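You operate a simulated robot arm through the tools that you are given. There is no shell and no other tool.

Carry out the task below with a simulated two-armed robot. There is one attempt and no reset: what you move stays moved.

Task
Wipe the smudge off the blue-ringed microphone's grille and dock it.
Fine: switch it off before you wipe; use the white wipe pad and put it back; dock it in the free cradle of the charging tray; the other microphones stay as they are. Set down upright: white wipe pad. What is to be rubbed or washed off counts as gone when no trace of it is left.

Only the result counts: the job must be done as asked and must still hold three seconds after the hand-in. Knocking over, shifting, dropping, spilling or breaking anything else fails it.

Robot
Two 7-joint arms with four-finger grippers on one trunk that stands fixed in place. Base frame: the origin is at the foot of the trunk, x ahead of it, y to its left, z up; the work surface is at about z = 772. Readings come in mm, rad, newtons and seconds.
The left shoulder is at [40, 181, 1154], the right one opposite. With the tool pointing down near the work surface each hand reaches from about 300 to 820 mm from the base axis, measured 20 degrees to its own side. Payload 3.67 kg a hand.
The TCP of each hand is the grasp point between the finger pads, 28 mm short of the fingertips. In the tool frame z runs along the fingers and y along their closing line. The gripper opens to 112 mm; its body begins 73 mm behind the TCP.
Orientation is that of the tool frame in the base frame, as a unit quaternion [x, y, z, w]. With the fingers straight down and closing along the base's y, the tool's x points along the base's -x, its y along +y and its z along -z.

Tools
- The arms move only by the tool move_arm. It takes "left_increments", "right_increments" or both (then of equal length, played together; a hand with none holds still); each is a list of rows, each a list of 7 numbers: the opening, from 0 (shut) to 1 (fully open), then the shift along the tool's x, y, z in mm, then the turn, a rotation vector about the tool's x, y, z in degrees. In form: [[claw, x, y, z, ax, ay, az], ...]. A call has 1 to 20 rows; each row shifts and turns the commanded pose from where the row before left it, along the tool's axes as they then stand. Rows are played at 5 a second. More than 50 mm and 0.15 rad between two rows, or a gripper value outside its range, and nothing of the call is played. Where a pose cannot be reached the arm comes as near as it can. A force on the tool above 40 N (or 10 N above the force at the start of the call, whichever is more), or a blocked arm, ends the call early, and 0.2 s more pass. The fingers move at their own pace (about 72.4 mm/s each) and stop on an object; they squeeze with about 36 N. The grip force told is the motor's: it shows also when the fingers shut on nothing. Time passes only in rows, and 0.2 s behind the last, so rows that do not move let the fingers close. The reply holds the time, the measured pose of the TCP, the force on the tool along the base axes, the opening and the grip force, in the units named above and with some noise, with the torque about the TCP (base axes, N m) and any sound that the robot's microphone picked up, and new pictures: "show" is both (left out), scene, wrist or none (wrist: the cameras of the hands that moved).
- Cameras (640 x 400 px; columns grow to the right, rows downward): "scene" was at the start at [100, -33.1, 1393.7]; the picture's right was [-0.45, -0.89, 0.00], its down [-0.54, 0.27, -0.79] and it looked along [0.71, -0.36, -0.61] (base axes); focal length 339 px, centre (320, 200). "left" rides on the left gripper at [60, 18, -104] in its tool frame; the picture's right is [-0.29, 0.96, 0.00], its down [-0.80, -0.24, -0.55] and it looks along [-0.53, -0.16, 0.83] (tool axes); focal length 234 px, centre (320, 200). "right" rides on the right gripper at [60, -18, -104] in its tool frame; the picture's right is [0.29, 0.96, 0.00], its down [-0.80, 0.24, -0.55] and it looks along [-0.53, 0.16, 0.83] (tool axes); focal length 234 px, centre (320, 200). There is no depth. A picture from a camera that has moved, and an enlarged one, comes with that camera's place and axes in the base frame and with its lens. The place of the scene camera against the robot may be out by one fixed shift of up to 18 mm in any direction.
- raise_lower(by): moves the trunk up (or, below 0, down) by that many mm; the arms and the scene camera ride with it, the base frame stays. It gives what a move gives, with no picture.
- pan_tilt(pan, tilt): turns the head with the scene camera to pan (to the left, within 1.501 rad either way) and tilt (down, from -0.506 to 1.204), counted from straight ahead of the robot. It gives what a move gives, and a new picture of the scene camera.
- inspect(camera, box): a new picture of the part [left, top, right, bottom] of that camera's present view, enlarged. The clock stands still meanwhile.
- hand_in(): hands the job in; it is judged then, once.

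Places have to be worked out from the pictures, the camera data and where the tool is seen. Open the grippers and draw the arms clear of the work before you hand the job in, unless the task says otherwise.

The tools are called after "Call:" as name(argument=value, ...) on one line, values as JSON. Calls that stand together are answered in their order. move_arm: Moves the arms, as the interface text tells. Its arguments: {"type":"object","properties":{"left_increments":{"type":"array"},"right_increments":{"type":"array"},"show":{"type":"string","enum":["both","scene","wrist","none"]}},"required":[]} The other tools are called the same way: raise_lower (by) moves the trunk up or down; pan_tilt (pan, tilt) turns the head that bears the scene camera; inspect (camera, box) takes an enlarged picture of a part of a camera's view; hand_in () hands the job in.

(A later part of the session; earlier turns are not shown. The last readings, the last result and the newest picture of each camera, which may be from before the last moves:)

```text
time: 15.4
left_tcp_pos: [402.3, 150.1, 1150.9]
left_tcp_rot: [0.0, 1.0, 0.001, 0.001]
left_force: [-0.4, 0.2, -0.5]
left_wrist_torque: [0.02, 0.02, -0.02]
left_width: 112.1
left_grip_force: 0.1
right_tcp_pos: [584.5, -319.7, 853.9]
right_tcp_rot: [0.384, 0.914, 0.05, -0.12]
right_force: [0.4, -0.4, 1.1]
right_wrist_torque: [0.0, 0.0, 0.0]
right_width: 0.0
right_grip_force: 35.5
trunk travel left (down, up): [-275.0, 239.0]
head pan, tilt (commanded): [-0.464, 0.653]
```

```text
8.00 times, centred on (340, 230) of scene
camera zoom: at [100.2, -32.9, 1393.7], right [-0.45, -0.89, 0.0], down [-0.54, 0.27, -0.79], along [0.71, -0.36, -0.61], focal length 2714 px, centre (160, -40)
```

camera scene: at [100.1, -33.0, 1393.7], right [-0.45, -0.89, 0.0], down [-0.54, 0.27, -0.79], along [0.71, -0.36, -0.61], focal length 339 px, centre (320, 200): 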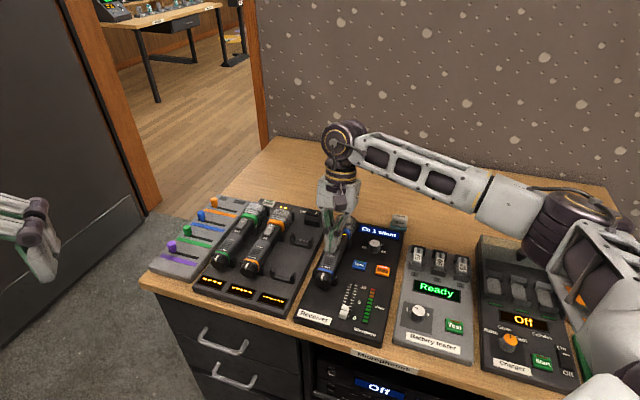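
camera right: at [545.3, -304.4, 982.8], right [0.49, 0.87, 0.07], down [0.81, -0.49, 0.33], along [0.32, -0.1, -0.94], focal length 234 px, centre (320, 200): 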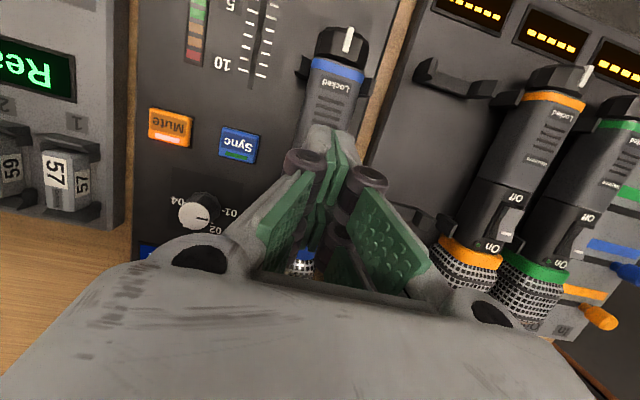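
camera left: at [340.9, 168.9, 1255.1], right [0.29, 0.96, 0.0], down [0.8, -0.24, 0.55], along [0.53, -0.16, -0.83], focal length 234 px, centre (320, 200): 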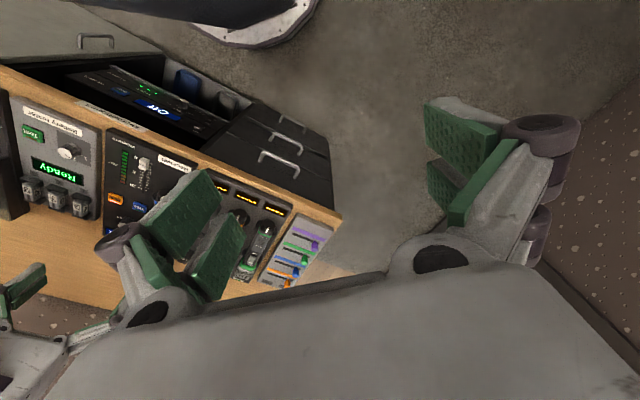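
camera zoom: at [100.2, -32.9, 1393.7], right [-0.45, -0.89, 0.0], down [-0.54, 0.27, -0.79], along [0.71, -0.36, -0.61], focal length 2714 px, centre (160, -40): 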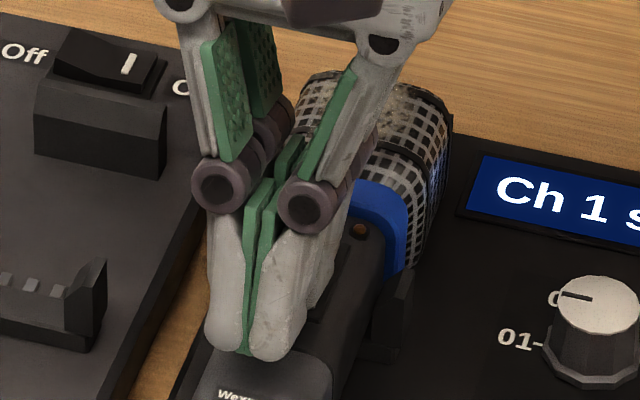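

The LED has gone dark: the mic is off. I'll lift straight up, undo the tilt and check the switch.

Call:
move_arm(right_increments=[[0, 5.2, 0, -19.3, 0, 0, 0], [0, 7.8, 0, -29, 0, 0, 0], [0, 7.8, 0, -29, 0, 0, 0], [0, 0, 0, 0, 0, -7.5, 0], [0, 0, 0, 0, 0, -7.5, 0], [0, 0, 0, -20, 0, 0, 0], [1, 30, -40, 0, 0, 0, 0], [1, 0, -40, 0, 0, 0, 0], [1, 0, -40, 0, 0, 0, 0], [1, 0, 0, 0, 0, 0, 0]], show="both")

Call:
inspect(camera="scene", box=[310, 205, 370, 295])

Call:
inspect(camera="right", box=[250, 60, 400, 260])

```text
time: 17.6
left_tcp_pos: [403.5, 149.4, 1150.5]
left_tcp_rot: [0.0, 1.0, 0.001, 0.0]
left_force: [-0.2, 0.7, 0.0]
left_wrist_torque: [0.0, 0.04, -0.03]
left_width: 112.1
left_grip_force: 0.2
right_tcp_pos: [477.3, -382.8, 953.7]
right_tcp_rot: [0.388, 0.922, 0.0, 0.0]
right_force: [0.5, 0.4, 0.4]
right_wrist_torque: [-0.02, 0.02, 0.02]
right_width: 111.7
right_grip_force: 0.1
trunk travel left (down, up): [-275.0, 239.0]
head pan, tilt (commanded): [-0.464, 0.653]
camera scene: at [100.9, -32.5, 1393.6], right [-0.45, -0.89, 0.0], down [-0.54, 0.27, -0.79], along [0.71, -0.36, -0.61], focal length 339 px, centre (320, 200)
camera right: at [422.3, -350.6, 1058.0], right [0.48, 0.88, 0.0], down [0.73, -0.4, 0.55], along [0.48, -0.27, -0.83], focal length 234 px, centre (320, 200)
```

scene: 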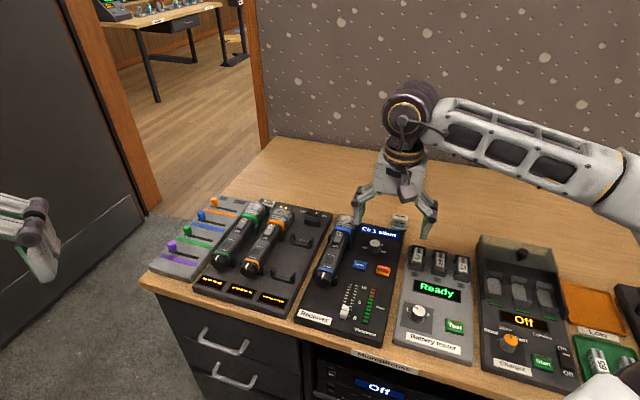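
right: 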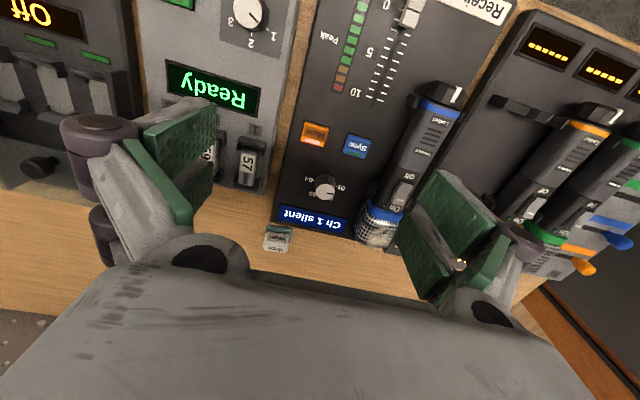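

```text
4.44 times, centred on (340, 250) of scene
camera zoom: at [100.9, -32.5, 1393.6], right [-0.45, -0.89, 0.0], down [-0.54, 0.27, -0.79], along [0.71, -0.36, -0.61], focal length 1508 px, centre (231, -22)
```

zoom: 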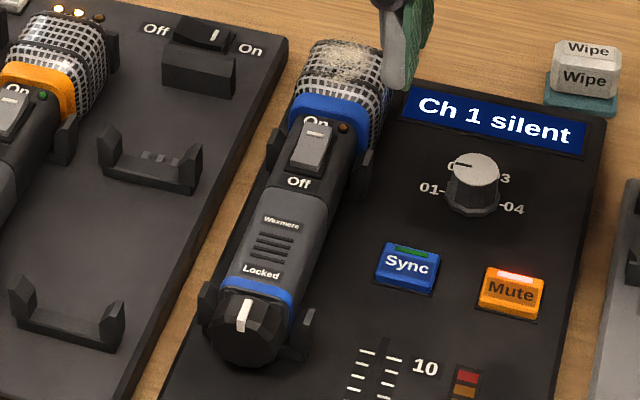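

```text
2.00 times, centred on (325, 160) of right
camera zoom: at [422.3, -350.6, 1058.0], right [0.48, 0.88, 0.0], down [0.73, -0.4, 0.55], along [0.48, -0.27, -0.83], focal length 468 px, centre (310, 280)
```

zoom: 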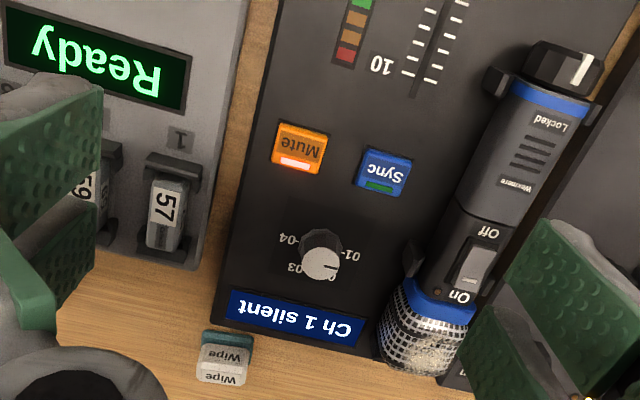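

The rocker now shows Off with the LED dark. Next I'll measure the wipe pad from this view.

Call:
inspect(camera="right", box=[250, 215, 306, 255])

Call:
inspect(camera="scene", box=[380, 205, 420, 235])

```text
10.00 times, centred on (278, 235) of right
camera zoom: at [422.3, -350.6, 1058.0], right [0.48, 0.88, 0.0], down [0.73, -0.4, 0.55], along [0.48, -0.27, -0.83], focal length 2342 px, centre (740, -150)
```

zoom: 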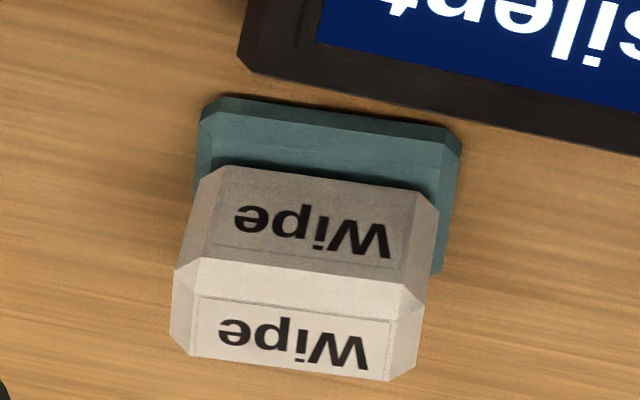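

```text
13.33 times, centred on (400, 220) of scene
camera zoom: at [100.9, -32.5, 1393.6], right [-0.45, -0.89, 0.0], down [-0.54, 0.27, -0.79], along [0.71, -0.36, -0.61], focal length 4524 px, centre (-747, -67)
```

zoom: 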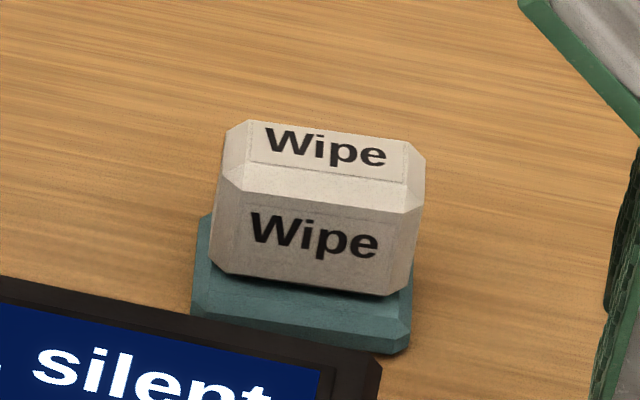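

The pad sits on a teal plate behind the receiver, turned about 4–5° more than the mic axis, top roughly at z 800. I'll bring the right hand above it for a precise view.

Call:
move_arm(right_increments=[[1, -46.9, -1.2, 8.4, 0, 0, 0], [1, -46.9, -1.2, 8.4, 0, 0, 0], [1, -46.9, -1.2, 8.4, 0, 0, 0], [1, -46.9, -1.2, 8.4, 0, 0, 0], [1, 0, 0, 0, 0, 0, 4.5], [1, 0, 0, 0, 0, 0, 0]], show="both")

Call:
inspect(camera="right", box=[270, 80, 370, 180])

Call:
inspect(camera="scene", box=[350, 150, 450, 250])

```text
time: 19.0
left_tcp_pos: [403.1, 149.3, 1151.5]
left_tcp_rot: [0.001, 1.0, 0.0, 0.0]
left_force: [0.0, -0.4, -0.5]
left_wrist_torque: [-0.01, 0.02, 0.04]
left_width: 111.8
left_grip_force: 0.0
right_tcp_pos: [606.9, -520.3, 918.9]
right_tcp_rot: [0.423, 0.906, 0.0, -0.001]
right_force: [0.3, 0.0, 0.0]
right_wrist_torque: [-0.01, -0.04, -0.02]
right_width: 111.9
right_grip_force: 0.2
trunk travel left (down, up): [-275.0, 239.0]
head pan, tilt (commanded): [-0.464, 0.653]
camera scene: at [100.5, -33.2, 1393.6], right [-0.45, -0.89, 0.0], down [-0.54, 0.27, -0.79], along [0.71, -0.36, -0.61], focal length 339 px, centre (320, 200)
camera right: at [553.8, -484.2, 1023.0], right [0.55, 0.84, 0.0], down [0.7, -0.46, 0.55], along [0.46, -0.3, -0.83], focal length 234 px, centre (320, 200)
```

scene: 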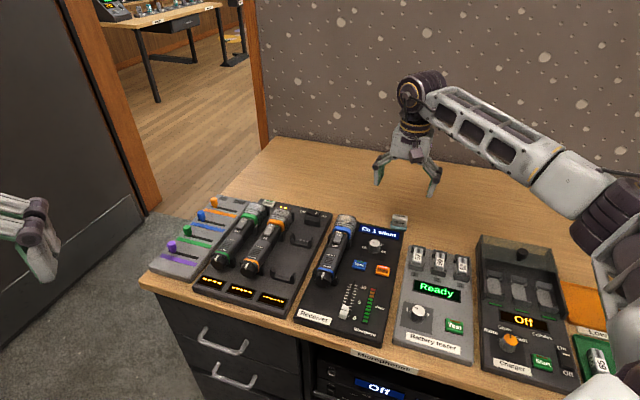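
right: 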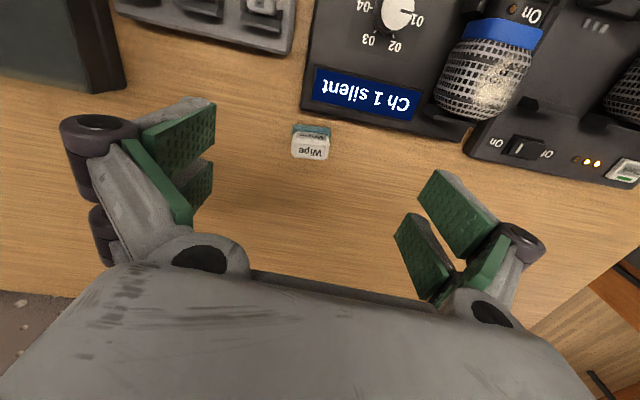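

```text
4.00 times, centred on (320, 130) of right
camera zoom: at [553.8, -484.2, 1023.0], right [0.55, 0.84, 0.0], down [0.7, -0.46, 0.55], along [0.46, -0.3, -0.83], focal length 937 px, centre (320, 480)
```

zoom: 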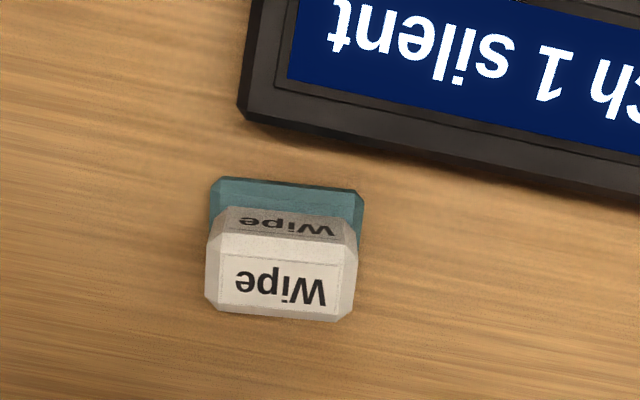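

```text
4.00 times, centred on (400, 200) of scene
camera zoom: at [100.5, -33.2, 1393.6], right [-0.45, -0.89, 0.0], down [-0.54, 0.27, -0.79], along [0.71, -0.36, -0.61], focal length 1357 px, centre (0, 200)
```

zoom: 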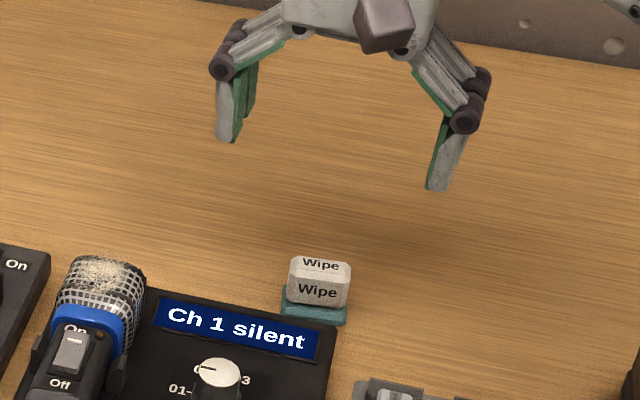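

I'll zoom in more on the pad from this closer viewpoint to triangulate its height accurately.

Call:
inspect(camera="right", box=[285, 115, 341, 165])

```text
8.00 times, centred on (313, 140) of right
camera zoom: at [553.8, -484.2, 1023.0], right [0.55, 0.84, 0.0], down [0.7, -0.46, 0.55], along [0.46, -0.3, -0.83], focal length 1873 px, centre (376, 680)
```

zoom: 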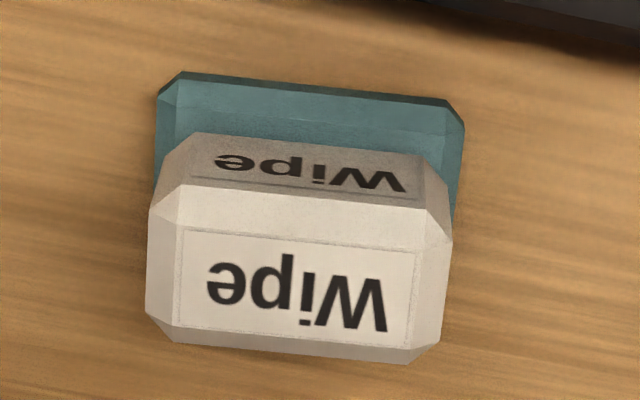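

Pad top centre triangulates to (626, -544, 790), long side 40 mm along 51° in the base frame. I'll turn the hand to match, centre over it and lower to just above.

Call:
move_arm(right_increments=[[1, -30.4, -0.6, 0, 0, 0, 0], [1, 0, 0, 0, 0, 0, -5.55], [1, 0, 0, 0, 0, 0, -5.55], [1, 0, 0, 40, 0, 0, 0], [1, 0, 0, 30, 0, 0, 0], [1, 0, 0, 0, 0, 0, 0]], show="both")

Call:
inspect(camera="right", box=[200, 40, 440, 240])

Call:
inspect(camera="scene", box=[350, 170, 450, 250])

```text
time: 20.4
left_tcp_pos: [401.6, 149.7, 1150.2]
left_tcp_rot: [0.0, 1.0, 0.0, -0.001]
left_force: [-1.0, -0.6, 0.1]
left_wrist_torque: [0.01, 0.0, 0.0]
left_width: 112.0
left_grip_force: 0.1
right_tcp_pos: [623.7, -543.2, 850.7]
right_tcp_rot: [0.334, 0.943, 0.0, 0.0]
right_force: [0.7, 0.4, -0.2]
right_wrist_torque: [-0.01, -0.02, -0.03]
right_width: 112.0
right_grip_force: 0.0
trunk travel left (down, up): [-275.0, 239.0]
head pan, tilt (commanded): [-0.464, 0.653]
camera scene: at [100.0, -32.9, 1393.7], right [-0.45, -0.89, 0.0], down [-0.54, 0.27, -0.79], along [0.71, -0.36, -0.61], focal length 339 px, centre (320, 200)
camera right: at [565.9, -517.6, 953.3], right [0.38, 0.93, 0.0], down [0.77, -0.32, 0.55], along [0.51, -0.21, -0.83], focal length 234 px, centre (320, 200)
```

scene: 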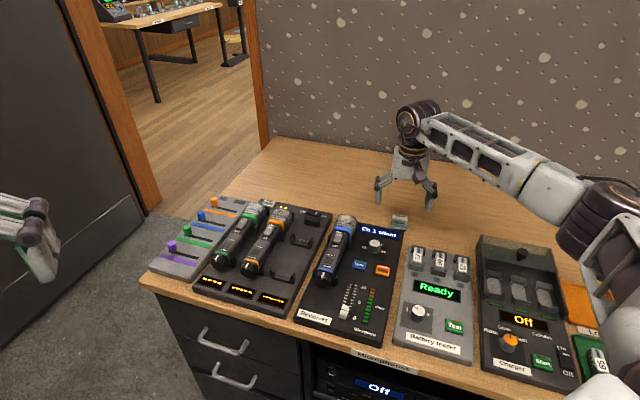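
right: 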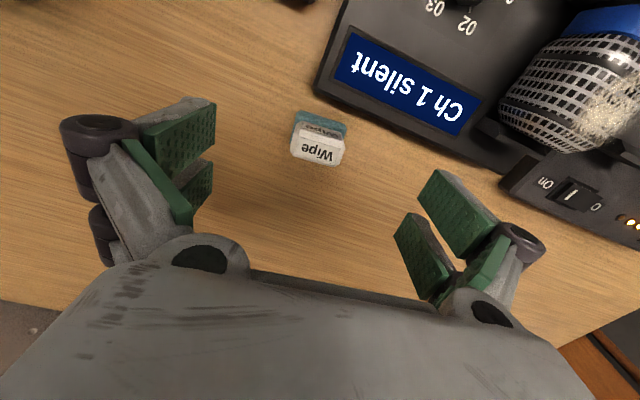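

```text
2.00 times, centred on (320, 140) of right
camera zoom: at [565.9, -517.6, 953.3], right [0.38, 0.93, 0.0], down [0.77, -0.32, 0.55], along [0.51, -0.21, -0.83], focal length 468 px, centre (320, 320)
```

zoom: 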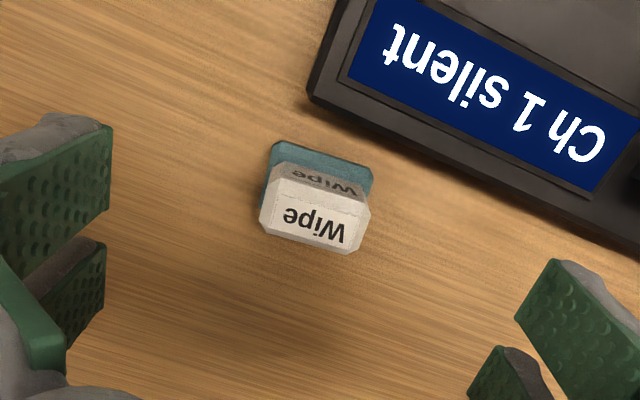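

```text
5.00 times, centred on (400, 210) of scene
camera zoom: at [100.0, -32.9, 1393.7], right [-0.45, -0.89, 0.0], down [-0.54, 0.27, -0.79], along [0.71, -0.36, -0.61], focal length 1696 px, centre (-80, 150)
```

zoom: 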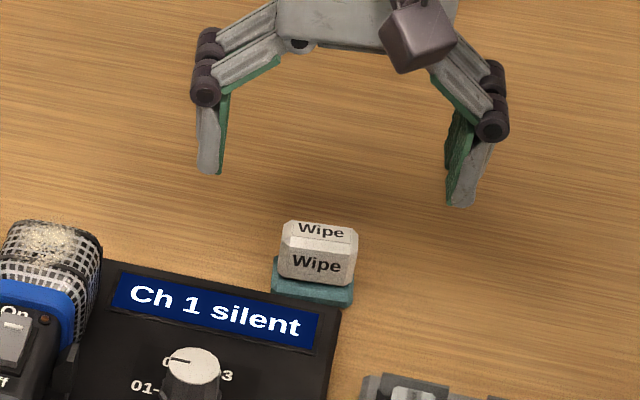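

The pad lies centred between the open fingers; I'll nudge 2 mm forward and lower 30 mm, then check the finger height against the pad again.

Call:
move_arm(right_increments=[[1, -2.2, -0.8, 15, 0, 0, 0], [1, 0, 0, 15, 0, 0, 0], [1, 0, 0, 0, 0, 0, 0]], show="wrist")

Call:
inspect(camera="scene", box=[350, 170, 450, 250])

Call:
inspect(camera="right", box=[200, 40, 440, 240])

```text
time: 21.2
left_tcp_pos: [402.4, 149.4, 1150.5]
left_tcp_rot: [0.0, 1.0, 0.0, 0.0]
left_force: [0.2, -0.1, 0.2]
left_wrist_torque: [0.01, 0.01, -0.01]
left_width: 112.0
left_grip_force: 0.0
right_tcp_pos: [624.9, -543.7, 820.8]
right_tcp_rot: [0.333, 0.943, 0.0, 0.0]
right_force: [-0.2, 0.3, -1.1]
right_wrist_torque: [-0.04, -0.01, -0.02]
right_width: 112.2
right_grip_force: 0.1
trunk travel left (down, up): [-275.0, 239.0]
head pan, tilt (commanded): [-0.464, 0.653]
camera right: at [567.1, -520.0, 923.7], right [0.38, 0.93, 0.0], down [0.77, -0.32, 0.55], along [0.51, -0.21, -0.83], focal length 234 px, centre (320, 200)
```

right: 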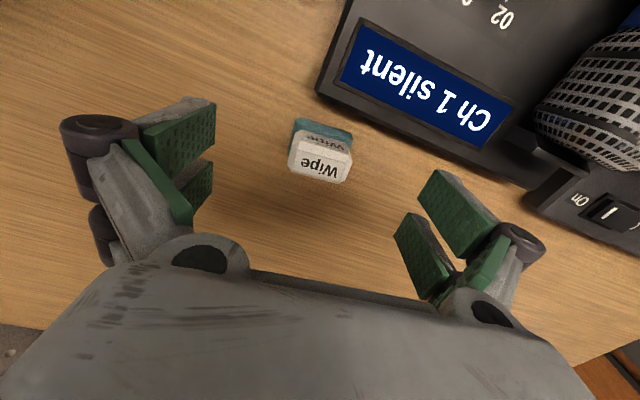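

```text
5.00 times, centred on (400, 210) of scene
camera zoom: at [100.0, -32.9, 1393.7], right [-0.45, -0.89, 0.0], down [-0.54, 0.27, -0.79], along [0.71, -0.36, -0.61], focal length 1696 px, centre (-80, 150)
```

zoom: 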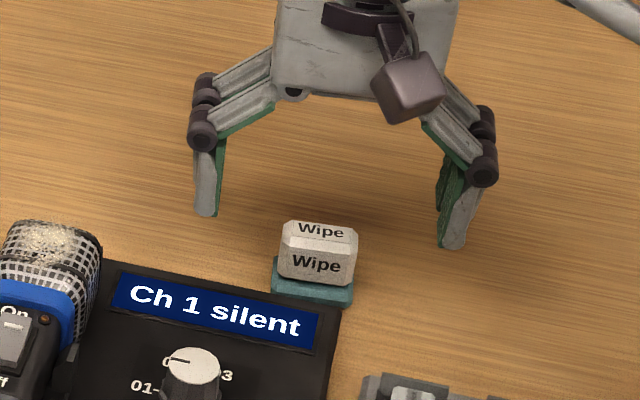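

```text
2.00 times, centred on (320, 140) of right
camera zoom: at [567.1, -520.0, 923.7], right [0.38, 0.93, 0.0], down [0.77, -0.32, 0.55], along [0.51, -0.21, -0.83], focal length 468 px, centre (320, 320)
```

zoom: 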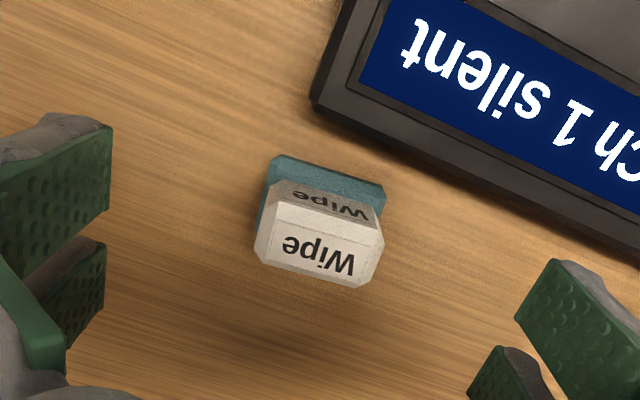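

The estimates now agree: pad top at about z 788, fingertips (open) at about 809 and dropping as they close. I'll lower 15 mm with a 2 mm forward nudge and close on the pad.

Call:
move_arm(right_increments=[[1, -2, 0.6, 8, 0, 0, 0], [1, 0, 0, 7, 0, 0, 0], [1, 0, 0, 0, 0, 0, 0]], show="wrist")

Call:
inspect(camera="scene", box=[350, 170, 450, 250])

```text
time: 22.0
left_tcp_pos: [402.1, 149.1, 1150.9]
left_tcp_rot: [0.001, 1.0, 0.001, 0.001]
left_force: [0.4, 0.4, -0.1]
left_wrist_torque: [0.01, 0.01, -0.03]
left_width: 111.8
left_grip_force: 0.1
right_tcp_pos: [627.5, -546.7, 805.4]
right_tcp_rot: [0.333, 0.943, 0.0, 0.001]
right_force: [0.2, 0.2, -0.2]
right_wrist_torque: [-0.03, 0.0, -0.01]
right_width: 111.9
right_grip_force: 0.1
trunk travel left (down, up): [-275.0, 239.0]
head pan, tilt (commanded): [-0.464, 0.653]
camera right: at [568.7, -521.1, 909.0], right [0.38, 0.93, 0.0], down [0.77, -0.32, 0.55], along [0.51, -0.21, -0.83], focal length 234 px, centre (320, 200)
```

right: 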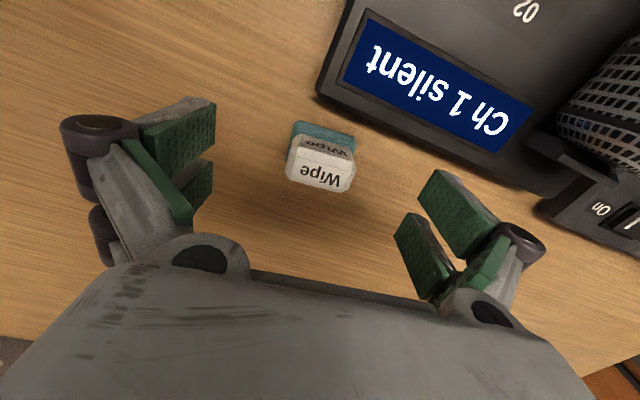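

```text
5.00 times, centred on (400, 210) of scene
camera zoom: at [100.1, -33.0, 1393.7], right [-0.45, -0.89, 0.0], down [-0.54, 0.27, -0.79], along [0.71, -0.36, -0.61], focal length 1696 px, centre (-80, 150)
```

zoom: 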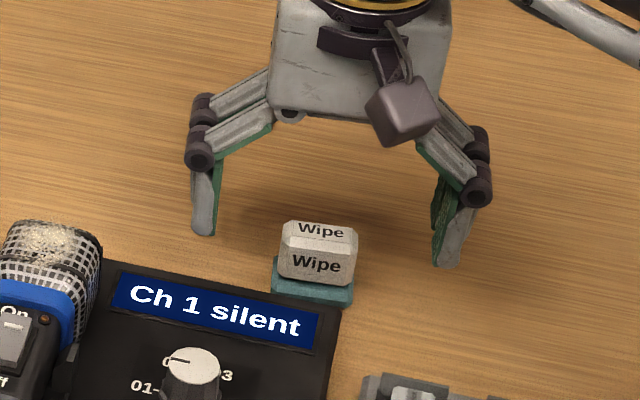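

Centred within about 2 mm. Closing the gripper on the pad.

Call:
move_arm(right_increments=[[0, 0, 0, 0, 0, 0, 0], [0, 0, 0, 0, 0, 0, 0], [0, 0, 0, 0, 0, 0, 0], [0, 0, 0, 0, 0, 0, 0], [0, 0, 0, 0, 0, 0, 0]], show="wrist")

Call:
inspect(camera="scene", box=[350, 170, 450, 250])

Call:
inspect(camera="right", box=[240, 90, 400, 230])

```text
time: 23.2
left_tcp_pos: [401.6, 149.9, 1149.6]
left_tcp_rot: [0.0, 1.0, 0.0, 0.0]
left_force: [0.6, 1.0, -0.3]
left_wrist_torque: [-0.02, -0.01, 0.01]
left_width: 112.0
left_grip_force: 0.2
right_tcp_pos: [627.9, -546.9, 805.0]
right_tcp_rot: [0.334, 0.943, 0.0, 0.0]
right_force: [-0.3, -0.3, -0.8]
right_wrist_torque: [-0.02, 0.02, 0.01]
right_width: 39.2
right_grip_force: 36.4
trunk travel left (down, up): [-275.0, 239.0]
head pan, tilt (commanded): [-0.464, 0.653]
camera right: at [568.7, -521.1, 909.0], right [0.38, 0.93, 0.0], down [0.77, -0.32, 0.55], along [0.51, -0.21, -0.83], focal length 234 px, centre (320, 200)
```

right: 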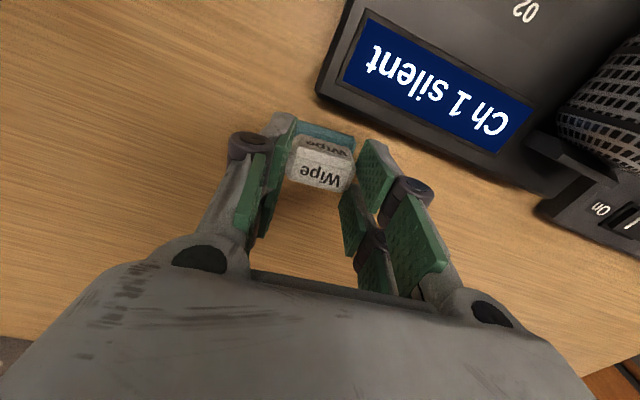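

```text
5.00 times, centred on (400, 210) of scene
camera zoom: at [100.1, -33.1, 1393.7], right [-0.45, -0.89, 0.0], down [-0.54, 0.27, -0.79], along [0.71, -0.36, -0.61], focal length 1696 px, centre (-80, 150)
```

zoom: 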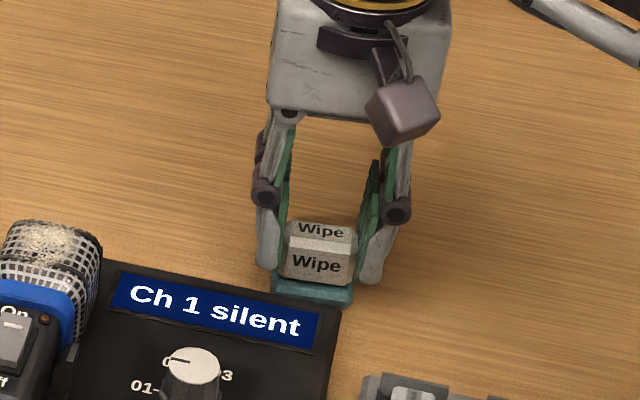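

```text
2.86 times, centred on (320, 160) of right
camera zoom: at [568.7, -521.1, 909.0], right [0.38, 0.93, 0.0], down [0.77, -0.32, 0.55], along [0.51, -0.21, -0.83], focal length 669 px, centre (320, 314)
```

zoom: 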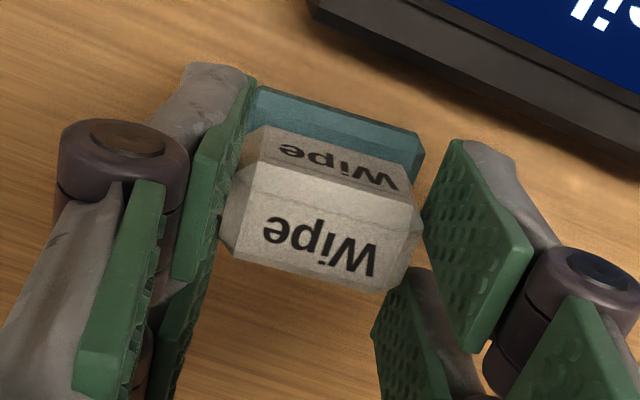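

Gripped at 39 mm, but the pad sits about 4–5 mm toward the near finger pair. I'll reopen, shift 4 mm back to centre it, and grip again.

Call:
move_arm(right_increments=[[0.7, 0, 0, 0, 0, 0, 0], [0.7, 0, 0, 0, 0, 0, 0], [0.7, 4.5, 0, 0, 0, 0, 0], [0.7, 0, 0, 0, 0, 0, 0], [0, 0, 0, 0, 0, 0, 0], [0, 0, 0, 0, 0, 0, 0], [0, 0, 0, 0, 0, 0, 0], [0, 0, 0, 0, 0, 0, 0]], show="wrist")

Call:
inspect(camera="right", box=[240, 90, 400, 230])

Call:
inspect(camera="scene", box=[375, 200, 425, 240])

```text
time: 25.0
left_tcp_pos: [402.3, 148.8, 1150.7]
left_tcp_rot: [0.0, 1.0, -0.001, 0.0]
left_force: [0.4, -0.1, -0.4]
left_wrist_torque: [-0.01, 0.01, -0.02]
left_width: 112.1
left_grip_force: 0.1
right_tcp_pos: [624.2, -543.8, 805.1]
right_tcp_rot: [0.333, 0.943, 0.0, -0.001]
right_force: [0.4, 0.6, -1.1]
right_wrist_torque: [-0.04, 0.02, 0.01]
right_width: 39.3
right_grip_force: 36.0
trunk travel left (down, up): [-275.0, 239.0]
head pan, tilt (commanded): [-0.464, 0.653]
camera right: at [565.4, -518.2, 908.9], right [0.38, 0.93, 0.0], down [0.77, -0.32, 0.55], along [0.51, -0.21, -0.83], focal length 234 px, centre (320, 200)
```

right: 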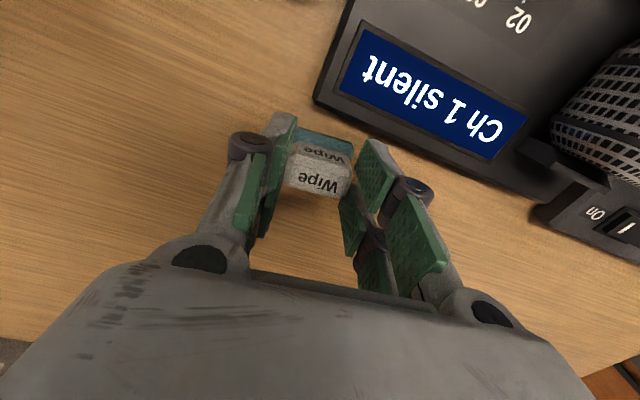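

```text
2.86 times, centred on (320, 160) of right
camera zoom: at [565.4, -518.2, 908.9], right [0.38, 0.93, 0.0], down [0.77, -0.32, 0.55], along [0.51, -0.21, -0.83], focal length 669 px, centre (320, 314)
```

zoom: 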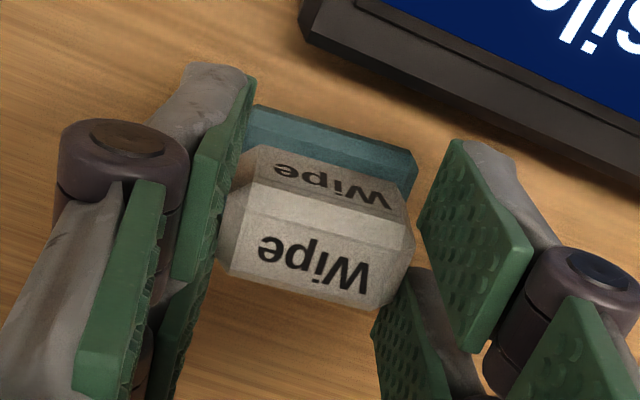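

```text
10.00 times, centred on (400, 220) of scene
camera zoom: at [100.1, -33.1, 1393.7], right [-0.45, -0.89, 0.0], down [-0.54, 0.27, -0.79], along [0.71, -0.36, -0.61], focal length 3393 px, centre (-480, 0)
```

zoom: 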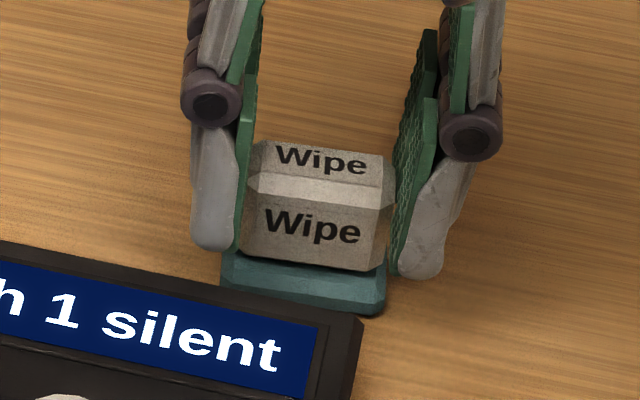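

The pad is now well centred in the right gripper. I'll lift it 120 mm and swing the left hand's camera over to look at the mic head and free cradle up close.

Call:
move_arm(left_increments=[[1, -15.4, -40.6, 17.4, 0, 0, 0], [1, -15.4, -40.6, 17.4, 0, 0, 0], [1, -15.4, -40.6, 17.4, 0, 0, 0], [1, -15.4, -40.6, 17.4, 0, 0, 0], [1, -15.4, -40.6, 17.4, 0, 0, 0], [1, -15.4, -40.6, 17.4, 0, 0, 0], [1, -15.4, -40.6, 17.4, 0, 0, 0], [1, -15.4, -40.6, 17.4, 0, 0, 0], [1, -15.4, -40.6, 17.4, 0, 0, 0], [1, -15.4, -40.6, 17.4, 0, 0, 0], [1, 0, 0, 0, 0, 0, 7.7], [1, 0, 0, 0, 0, 0, 7.7], [1, 0, 0, 0, 0, 0, 7.7], [1, 0, 0, 0, 0, 0, 7.7], [1, 0, 0, 0, 0, 0, 7.7], [1, 0, 0, 0, 0, 0, 0]], right_increments=[[0, 0, 0, -20, 0, 0, 0], [0, 0, 0, -25, 0, 0, 0], [0, 0, 0, -25, 0, 0, 0], [0, 0, 0, -25, 0, 0, 0], [0, 0, 0, -25, 0, 0, 0], [0, 0, 0, 0, 0, 0, 0], [0, 0, 0, 0, 0, 0, 0], [0, 0, 0, 0, 0, 0, 0], [0, 0, 0, 0, 0, 0, 0], [0, 0, 0, 0, 0, 0, 0], [0, 0, 0, 0, 0, 0, 0], [0, 0, 0, 0, 0, 0, 0], [0, 0, 0, 0, 0, 0, 0], [0, 0, 0, 0, 0, 0, 0], [0, 0, 0, 0, 0, 0, 0], [0, 0, 0, 0, 0, 0, 0]], show="both")

Call:
inspect(camera="left", box=[250, 150, 390, 260])

Call:
inspect(camera="scene", box=[375, 160, 425, 240])

```text
time: 28.4
left_tcp_pos: [555.0, -256.4, 975.6]
left_tcp_rot: [0.331, 0.944, 0.0, 0.0]
left_force: [-0.3, 0.8, 0.1]
left_wrist_torque: [0.04, -0.01, 0.01]
left_width: 112.0
left_grip_force: 0.1
right_tcp_pos: [623.9, -542.0, 923.7]
right_tcp_rot: [0.334, 0.943, 0.0, 0.0]
right_force: [0.6, -0.8, -0.7]
right_wrist_torque: [0.03, 0.02, -0.02]
right_width: 39.3
right_grip_force: 36.4
trunk travel left (down, up): [-275.0, 239.0]
head pan, tilt (commanded): [-0.464, 0.653]
camera scene: at [100.3, -33.1, 1393.7], right [-0.45, -0.89, 0.0], down [-0.54, 0.27, -0.79], along [0.71, -0.36, -0.61], focal length 339 px, centre (320, 200)
camera right: at [565.5, -517.4, 1028.8], right [0.38, 0.93, 0.0], down [0.77, -0.32, 0.55], along [0.51, -0.21, -0.83], focal length 234 px, centre (320, 200)
camera left: at [518.5, -203.0, 1080.9], right [0.82, 0.57, 0.0], down [0.47, -0.68, 0.55], along [0.32, -0.46, -0.83], focal length 234 px, centre (320, 200)
```

scene: 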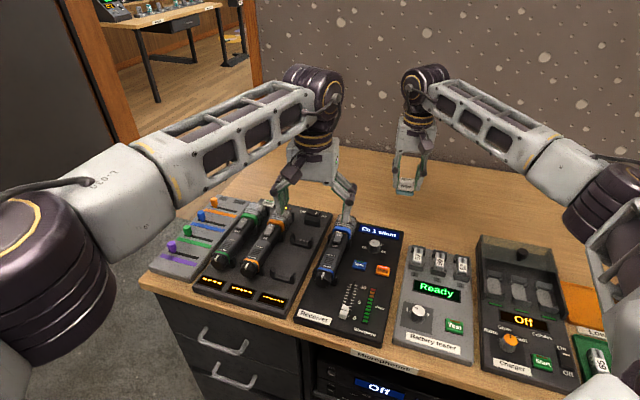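
right: 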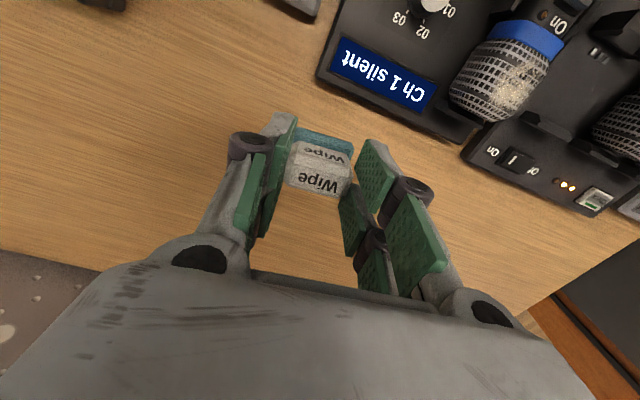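
left: 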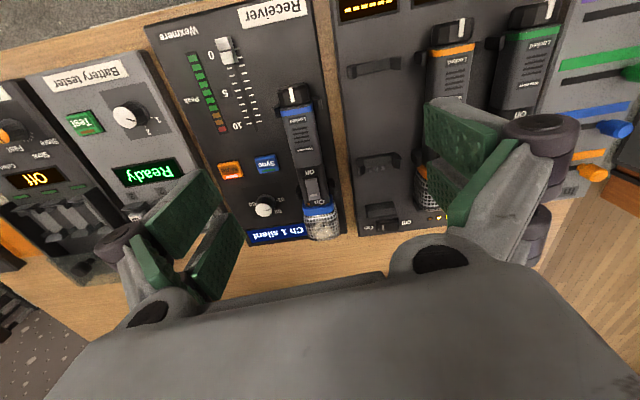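

```text
3.64 times, centred on (320, 205) of left
camera zoom: at [518.5, -203.0, 1080.9], right [0.82, 0.57, 0.0], down [0.47, -0.68, 0.55], along [0.32, -0.46, -0.83], focal length 852 px, centre (320, 182)
```

zoom: 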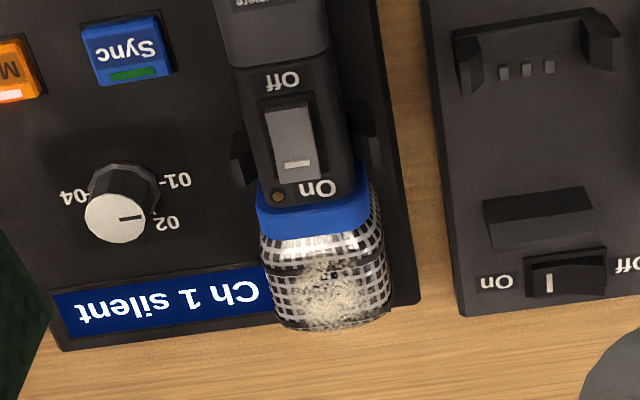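

```text
5.00 times, centred on (400, 200) of scene
camera zoom: at [100.3, -33.1, 1393.7], right [-0.45, -0.89, 0.0], down [-0.54, 0.27, -0.79], along [0.71, -0.36, -0.61], focal length 1696 px, centre (-80, 200)
```

zoom: 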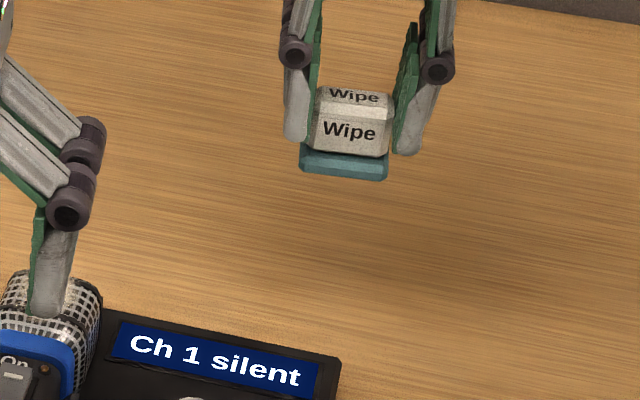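

The teal layer is the wipe pad's wiping face (it lifted with the white block). I'll get the right camera's enlarged view of the mic head to triangulate its shape and smudge.

Call:
inspect(camera="right", box=[430, 0, 590, 130])

Call:
inspect(camera="left", box=[295, 195, 350, 250])

Call:
inspect(camera="left", box=[320, 30, 450, 250])

```text
3.08 times, centred on (510, 65) of right
camera zoom: at [565.5, -517.4, 1028.8], right [0.38, 0.93, 0.0], down [0.77, -0.32, 0.55], along [0.51, -0.21, -0.83], focal length 720 px, centre (-265, 615)
```

zoom: 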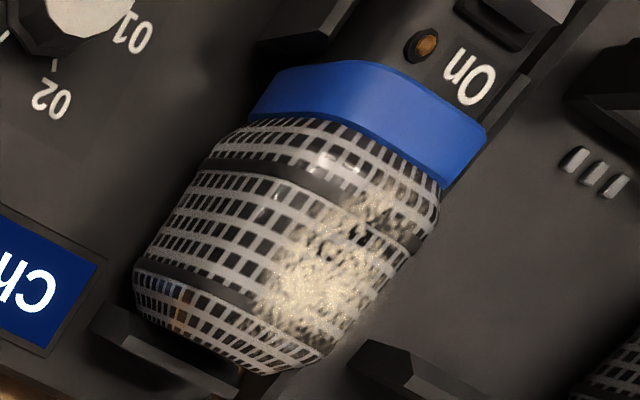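

```text
7.27 times, centred on (322, 222) of left
camera zoom: at [518.5, -203.0, 1080.9], right [0.82, 0.57, 0.0], down [0.47, -0.68, 0.55], along [0.32, -0.46, -0.83], focal length 1703 px, centre (302, 36)
```

zoom: 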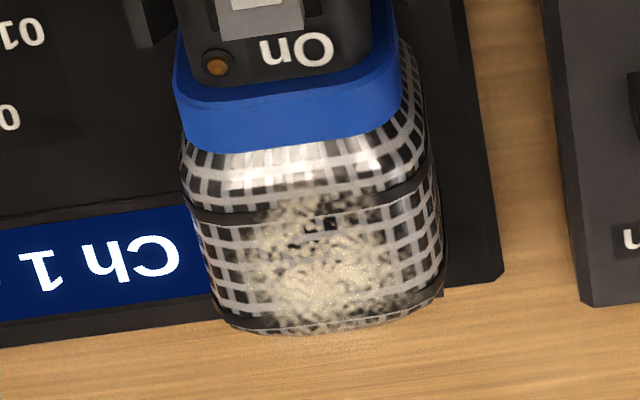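

```text
1.82 times, centred on (385, 140) of left
camera zoom: at [518.5, -203.0, 1080.9], right [0.82, 0.57, 0.0], down [0.47, -0.68, 0.55], along [0.32, -0.46, -0.83], focal length 426 px, centre (202, 309)
```

zoom: 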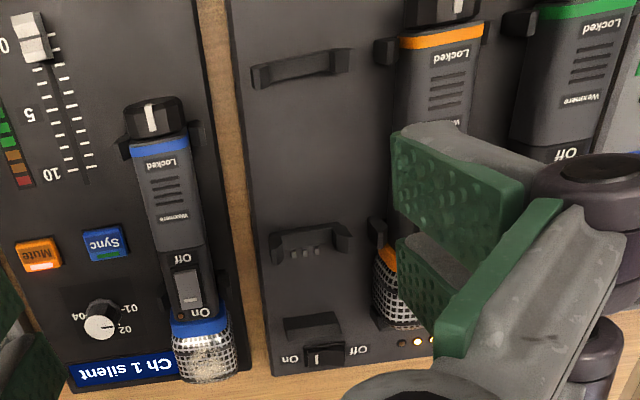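

Triangulation (left+right cameras): smudge centre ≈ (650, -387, 824), LED (610, -364, 816), receiver top ≈ 773. The mic will be held by the left hand at the body while the right wipes; first I'll measure the free cradle from this left view.

Call:
inspect(camera="left", box=[335, 40, 425, 110])

Call:
inspect(camera="left", box=[340, 140, 440, 240])

Call:
inspect(camera="left", box=[260, 70, 340, 140])

Call:
inspect(camera="right", box=[440, 60, 640, 220])

```text
5.71 times, centred on (380, 75) of left
camera zoom: at [518.5, -203.0, 1080.9], right [0.82, 0.57, 0.0], down [0.47, -0.68, 0.55], along [0.32, -0.46, -0.83], focal length 1338 px, centre (-23, 914)
```

zoom: 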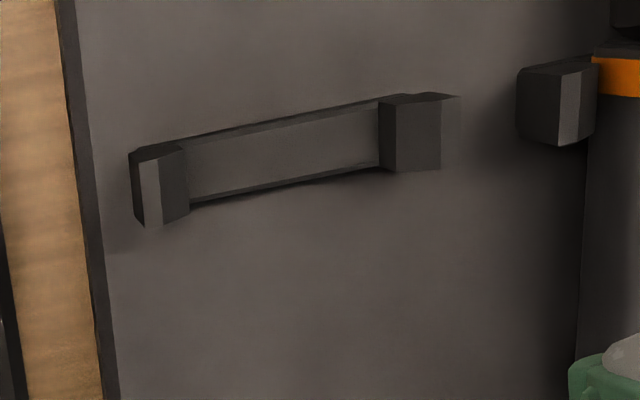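

```text
4.00 times, centred on (390, 190) of left
camera zoom: at [518.5, -203.0, 1080.9], right [0.82, 0.57, 0.0], down [0.47, -0.68, 0.55], along [0.32, -0.46, -0.83], focal length 937 px, centre (40, 240)
```

zoom: 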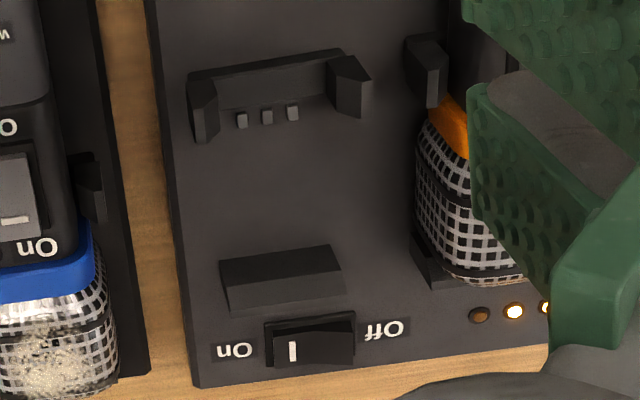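

```text
5.71 times, centred on (300, 105) of left
camera zoom: at [518.5, -203.0, 1080.9], right [0.82, 0.57, 0.0], down [0.47, -0.68, 0.55], along [0.32, -0.46, -0.83], focal length 1338 px, centre (434, 743)
```

zoom: 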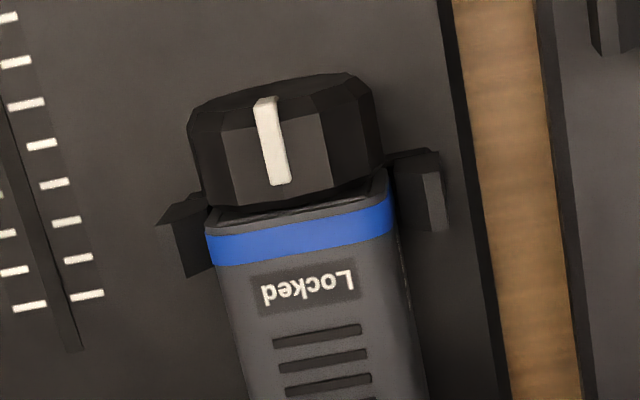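

```text
2.50 times, centred on (540, 140) of right
camera zoom: at [565.5, -517.4, 1028.8], right [0.38, 0.93, 0.0], down [0.77, -0.32, 0.55], along [0.51, -0.21, -0.83], focal length 585 px, centre (-230, 350)
```

zoom: 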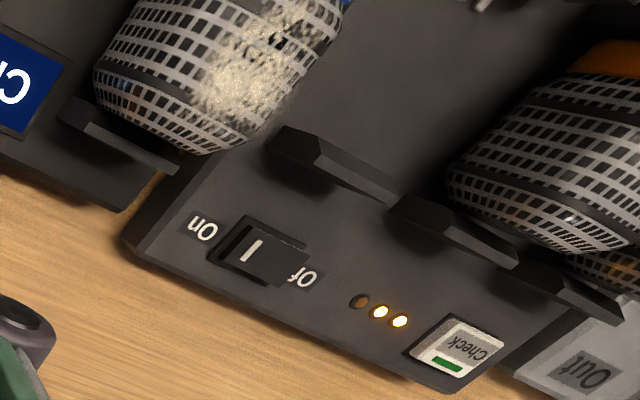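

The receiver and tray tops are level (z ≈ 772.5), so docking is nearly a pure horizontal shift (≈ -20 mm along the mic axis, ≈ +91 mm sideways). Now I'll bring the left hand, partly open and tilted back 20°, above the mic body to hold it for wiping.

Call:
move_arm(left_increments=[[0.6, 0, 0, 0, 0, 0, 6.7], [0.6, -12.8, -8.3, 35, 0, 0, 0], [0.6, -12.8, -8.3, 35, 0, 0, 0], [0.6, -12.8, -8.3, 35, 0, 0, 0], [0.6, 0, 0, 0, 0, -6.67, 0], [0.6, 0, 0, 0, 0, -6.67, 0], [0.6, 0, 0, 0, 0, -6.67, 0], [0.6, 0, 0, 0, 0, 0, 0]], show="both")

Call:
inspect(camera="left", box=[200, 40, 440, 240])

Call:
inspect(camera="scene", box=[270, 170, 390, 300])

```text
time: 30.2
left_tcp_pos: [567.5, -249.0, 912.9]
left_tcp_rot: [0.378, 0.909, -0.067, 0.162]
left_force: [0.0, 0.0, 0.6]
left_wrist_torque: [0.03, -0.04, 0.0]
left_width: 67.4
left_grip_force: 0.0
left hand out of reach, approached as far as the arm can: row 2, 3, 4
right_tcp_pos: [624.7, -543.3, 924.6]
right_tcp_rot: [0.334, 0.943, 0.001, -0.001]
right_force: [0.6, 0.1, -0.6]
right_wrist_torque: [0.04, 0.0, -0.01]
right_width: 39.5
right_grip_force: 35.7
trunk travel left (down, up): [-275.0, 239.0]
head pan, tilt (commanded): [-0.464, 0.653]
camera scene: at [100.1, -33.7, 1393.7], right [-0.45, -0.89, 0.0], down [-0.54, 0.27, -0.79], along [0.71, -0.36, -0.61], focal length 339 px, centre (320, 200)
camera left: at [514.3, -171.0, 990.2], right [0.87, 0.48, 0.1], down [0.22, -0.57, 0.79], along [0.44, -0.67, -0.6], focal length 234 px, centre (320, 200)
```

scene: 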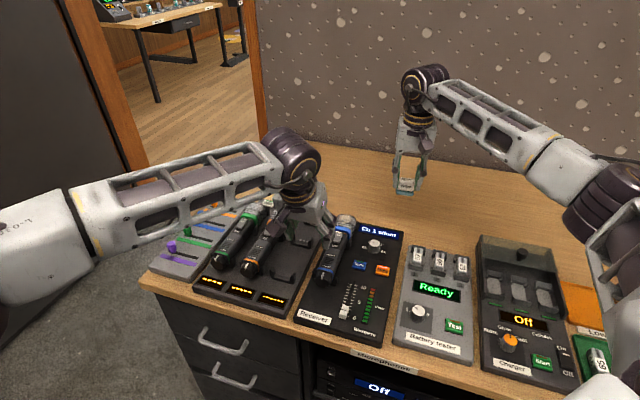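
left: 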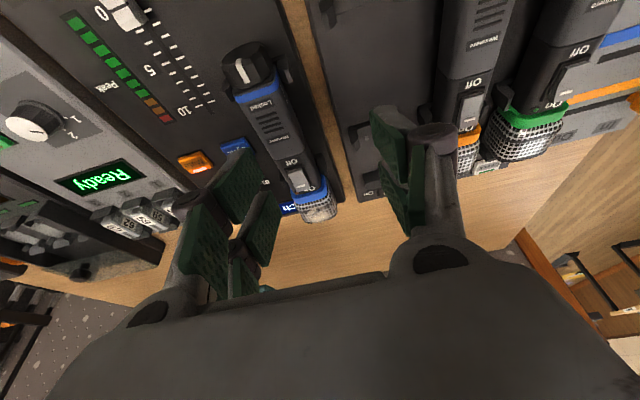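

```text
2.00 times, centred on (320, 140) of left
camera zoom: at [514.3, -171.0, 990.2], right [0.87, 0.48, 0.1], down [0.22, -0.57, 0.79], along [0.44, -0.67, -0.6], focal length 468 px, centre (320, 320)
```

zoom: 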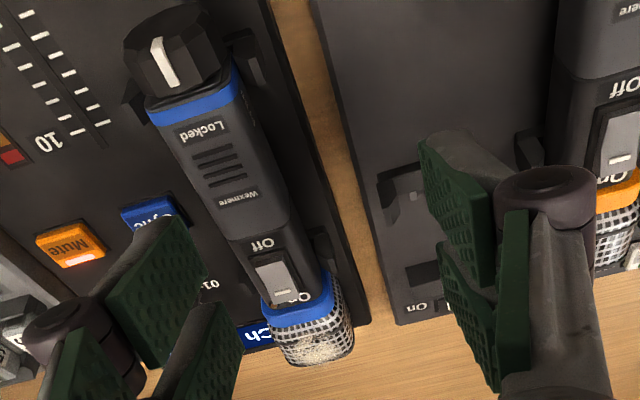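

```text
3.08 times, centred on (330, 235) of scene
camera zoom: at [100.1, -33.7, 1393.7], right [-0.45, -0.89, 0.0], down [-0.54, 0.27, -0.79], along [0.71, -0.36, -0.61], focal length 1044 px, centre (289, 92)
```

zoom: 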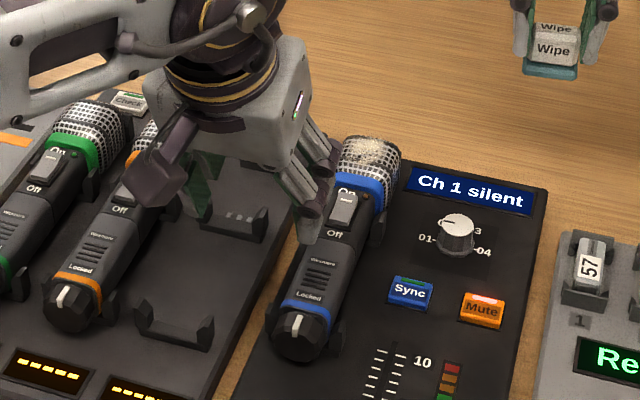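

The left arm cannot reach the mic from its side, so the right arm will do this alone. I'll retract the left arm upward and back out of the way.

Call:
move_arm(left_increments=[[0.6, 0, 0, 0, 0, 6.67, 0], [0.6, 0, 0, 0, 0, 6.67, 0], [0.6, 0, 0, 0, 0, 6.67, 0], [0.6, 12.8, 8.3, -35, 0, 0, 0], [0.6, 12.8, 8.3, -35, 0, 0, 0], [0.6, 12.8, 8.3, -35, 0, 0, 0], [1, 39.7, 17.7, -17.4, 0, 0, 0], [1, 39.7, 17.7, -17.4, 0, 0, 0], [1, 39.7, 17.7, -17.4, 0, 0, 0], [1, 39.7, 17.7, -17.4, 0, 0, 0], [1, 39.7, 17.7, -17.4, 0, 0, 0], [1, 39.7, 17.7, -17.4, 0, 0, 0], [1, 39.7, 17.7, -17.4, 0, 0, 0], [1, 39.7, 17.7, -17.4, 0, 0, 0], [1, 39.7, 17.7, -17.4, 0, 0, 0], [1, 39.7, 17.7, -17.4, 0, 0, 0]], show="scene")

```text
time: 33.6
left_tcp_pos: [401.5, 203.5, 1191.2]
left_tcp_rot: [0.385, 0.923, 0.0, 0.001]
left_force: [-0.3, 0.9, 0.9]
left_wrist_torque: [-0.01, 0.0, -0.04]
left_width: 112.1
left_grip_force: 0.1
right_tcp_pos: [622.9, -541.0, 926.7]
right_tcp_rot: [0.333, 0.943, 0.0, 0.0]
right_force: [-0.3, 0.2, -0.2]
right_wrist_torque: [-0.03, 0.0, 0.01]
right_width: 39.0
right_grip_force: 35.9
trunk travel left (down, up): [-275.0, 239.0]
head pan, tilt (commanded): [-0.464, 0.653]
camera scene: at [98.5, -31.5, 1393.9], right [-0.45, -0.89, 0.0], down [-0.54, 0.27, -0.8], along [0.71, -0.36, -0.61], focal length 339 px, centre (320, 200)
```

scene: 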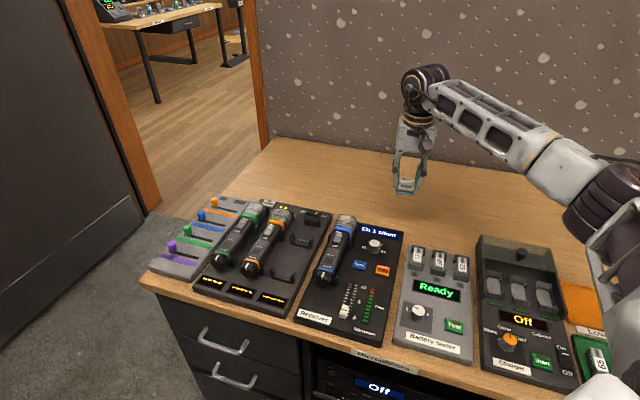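

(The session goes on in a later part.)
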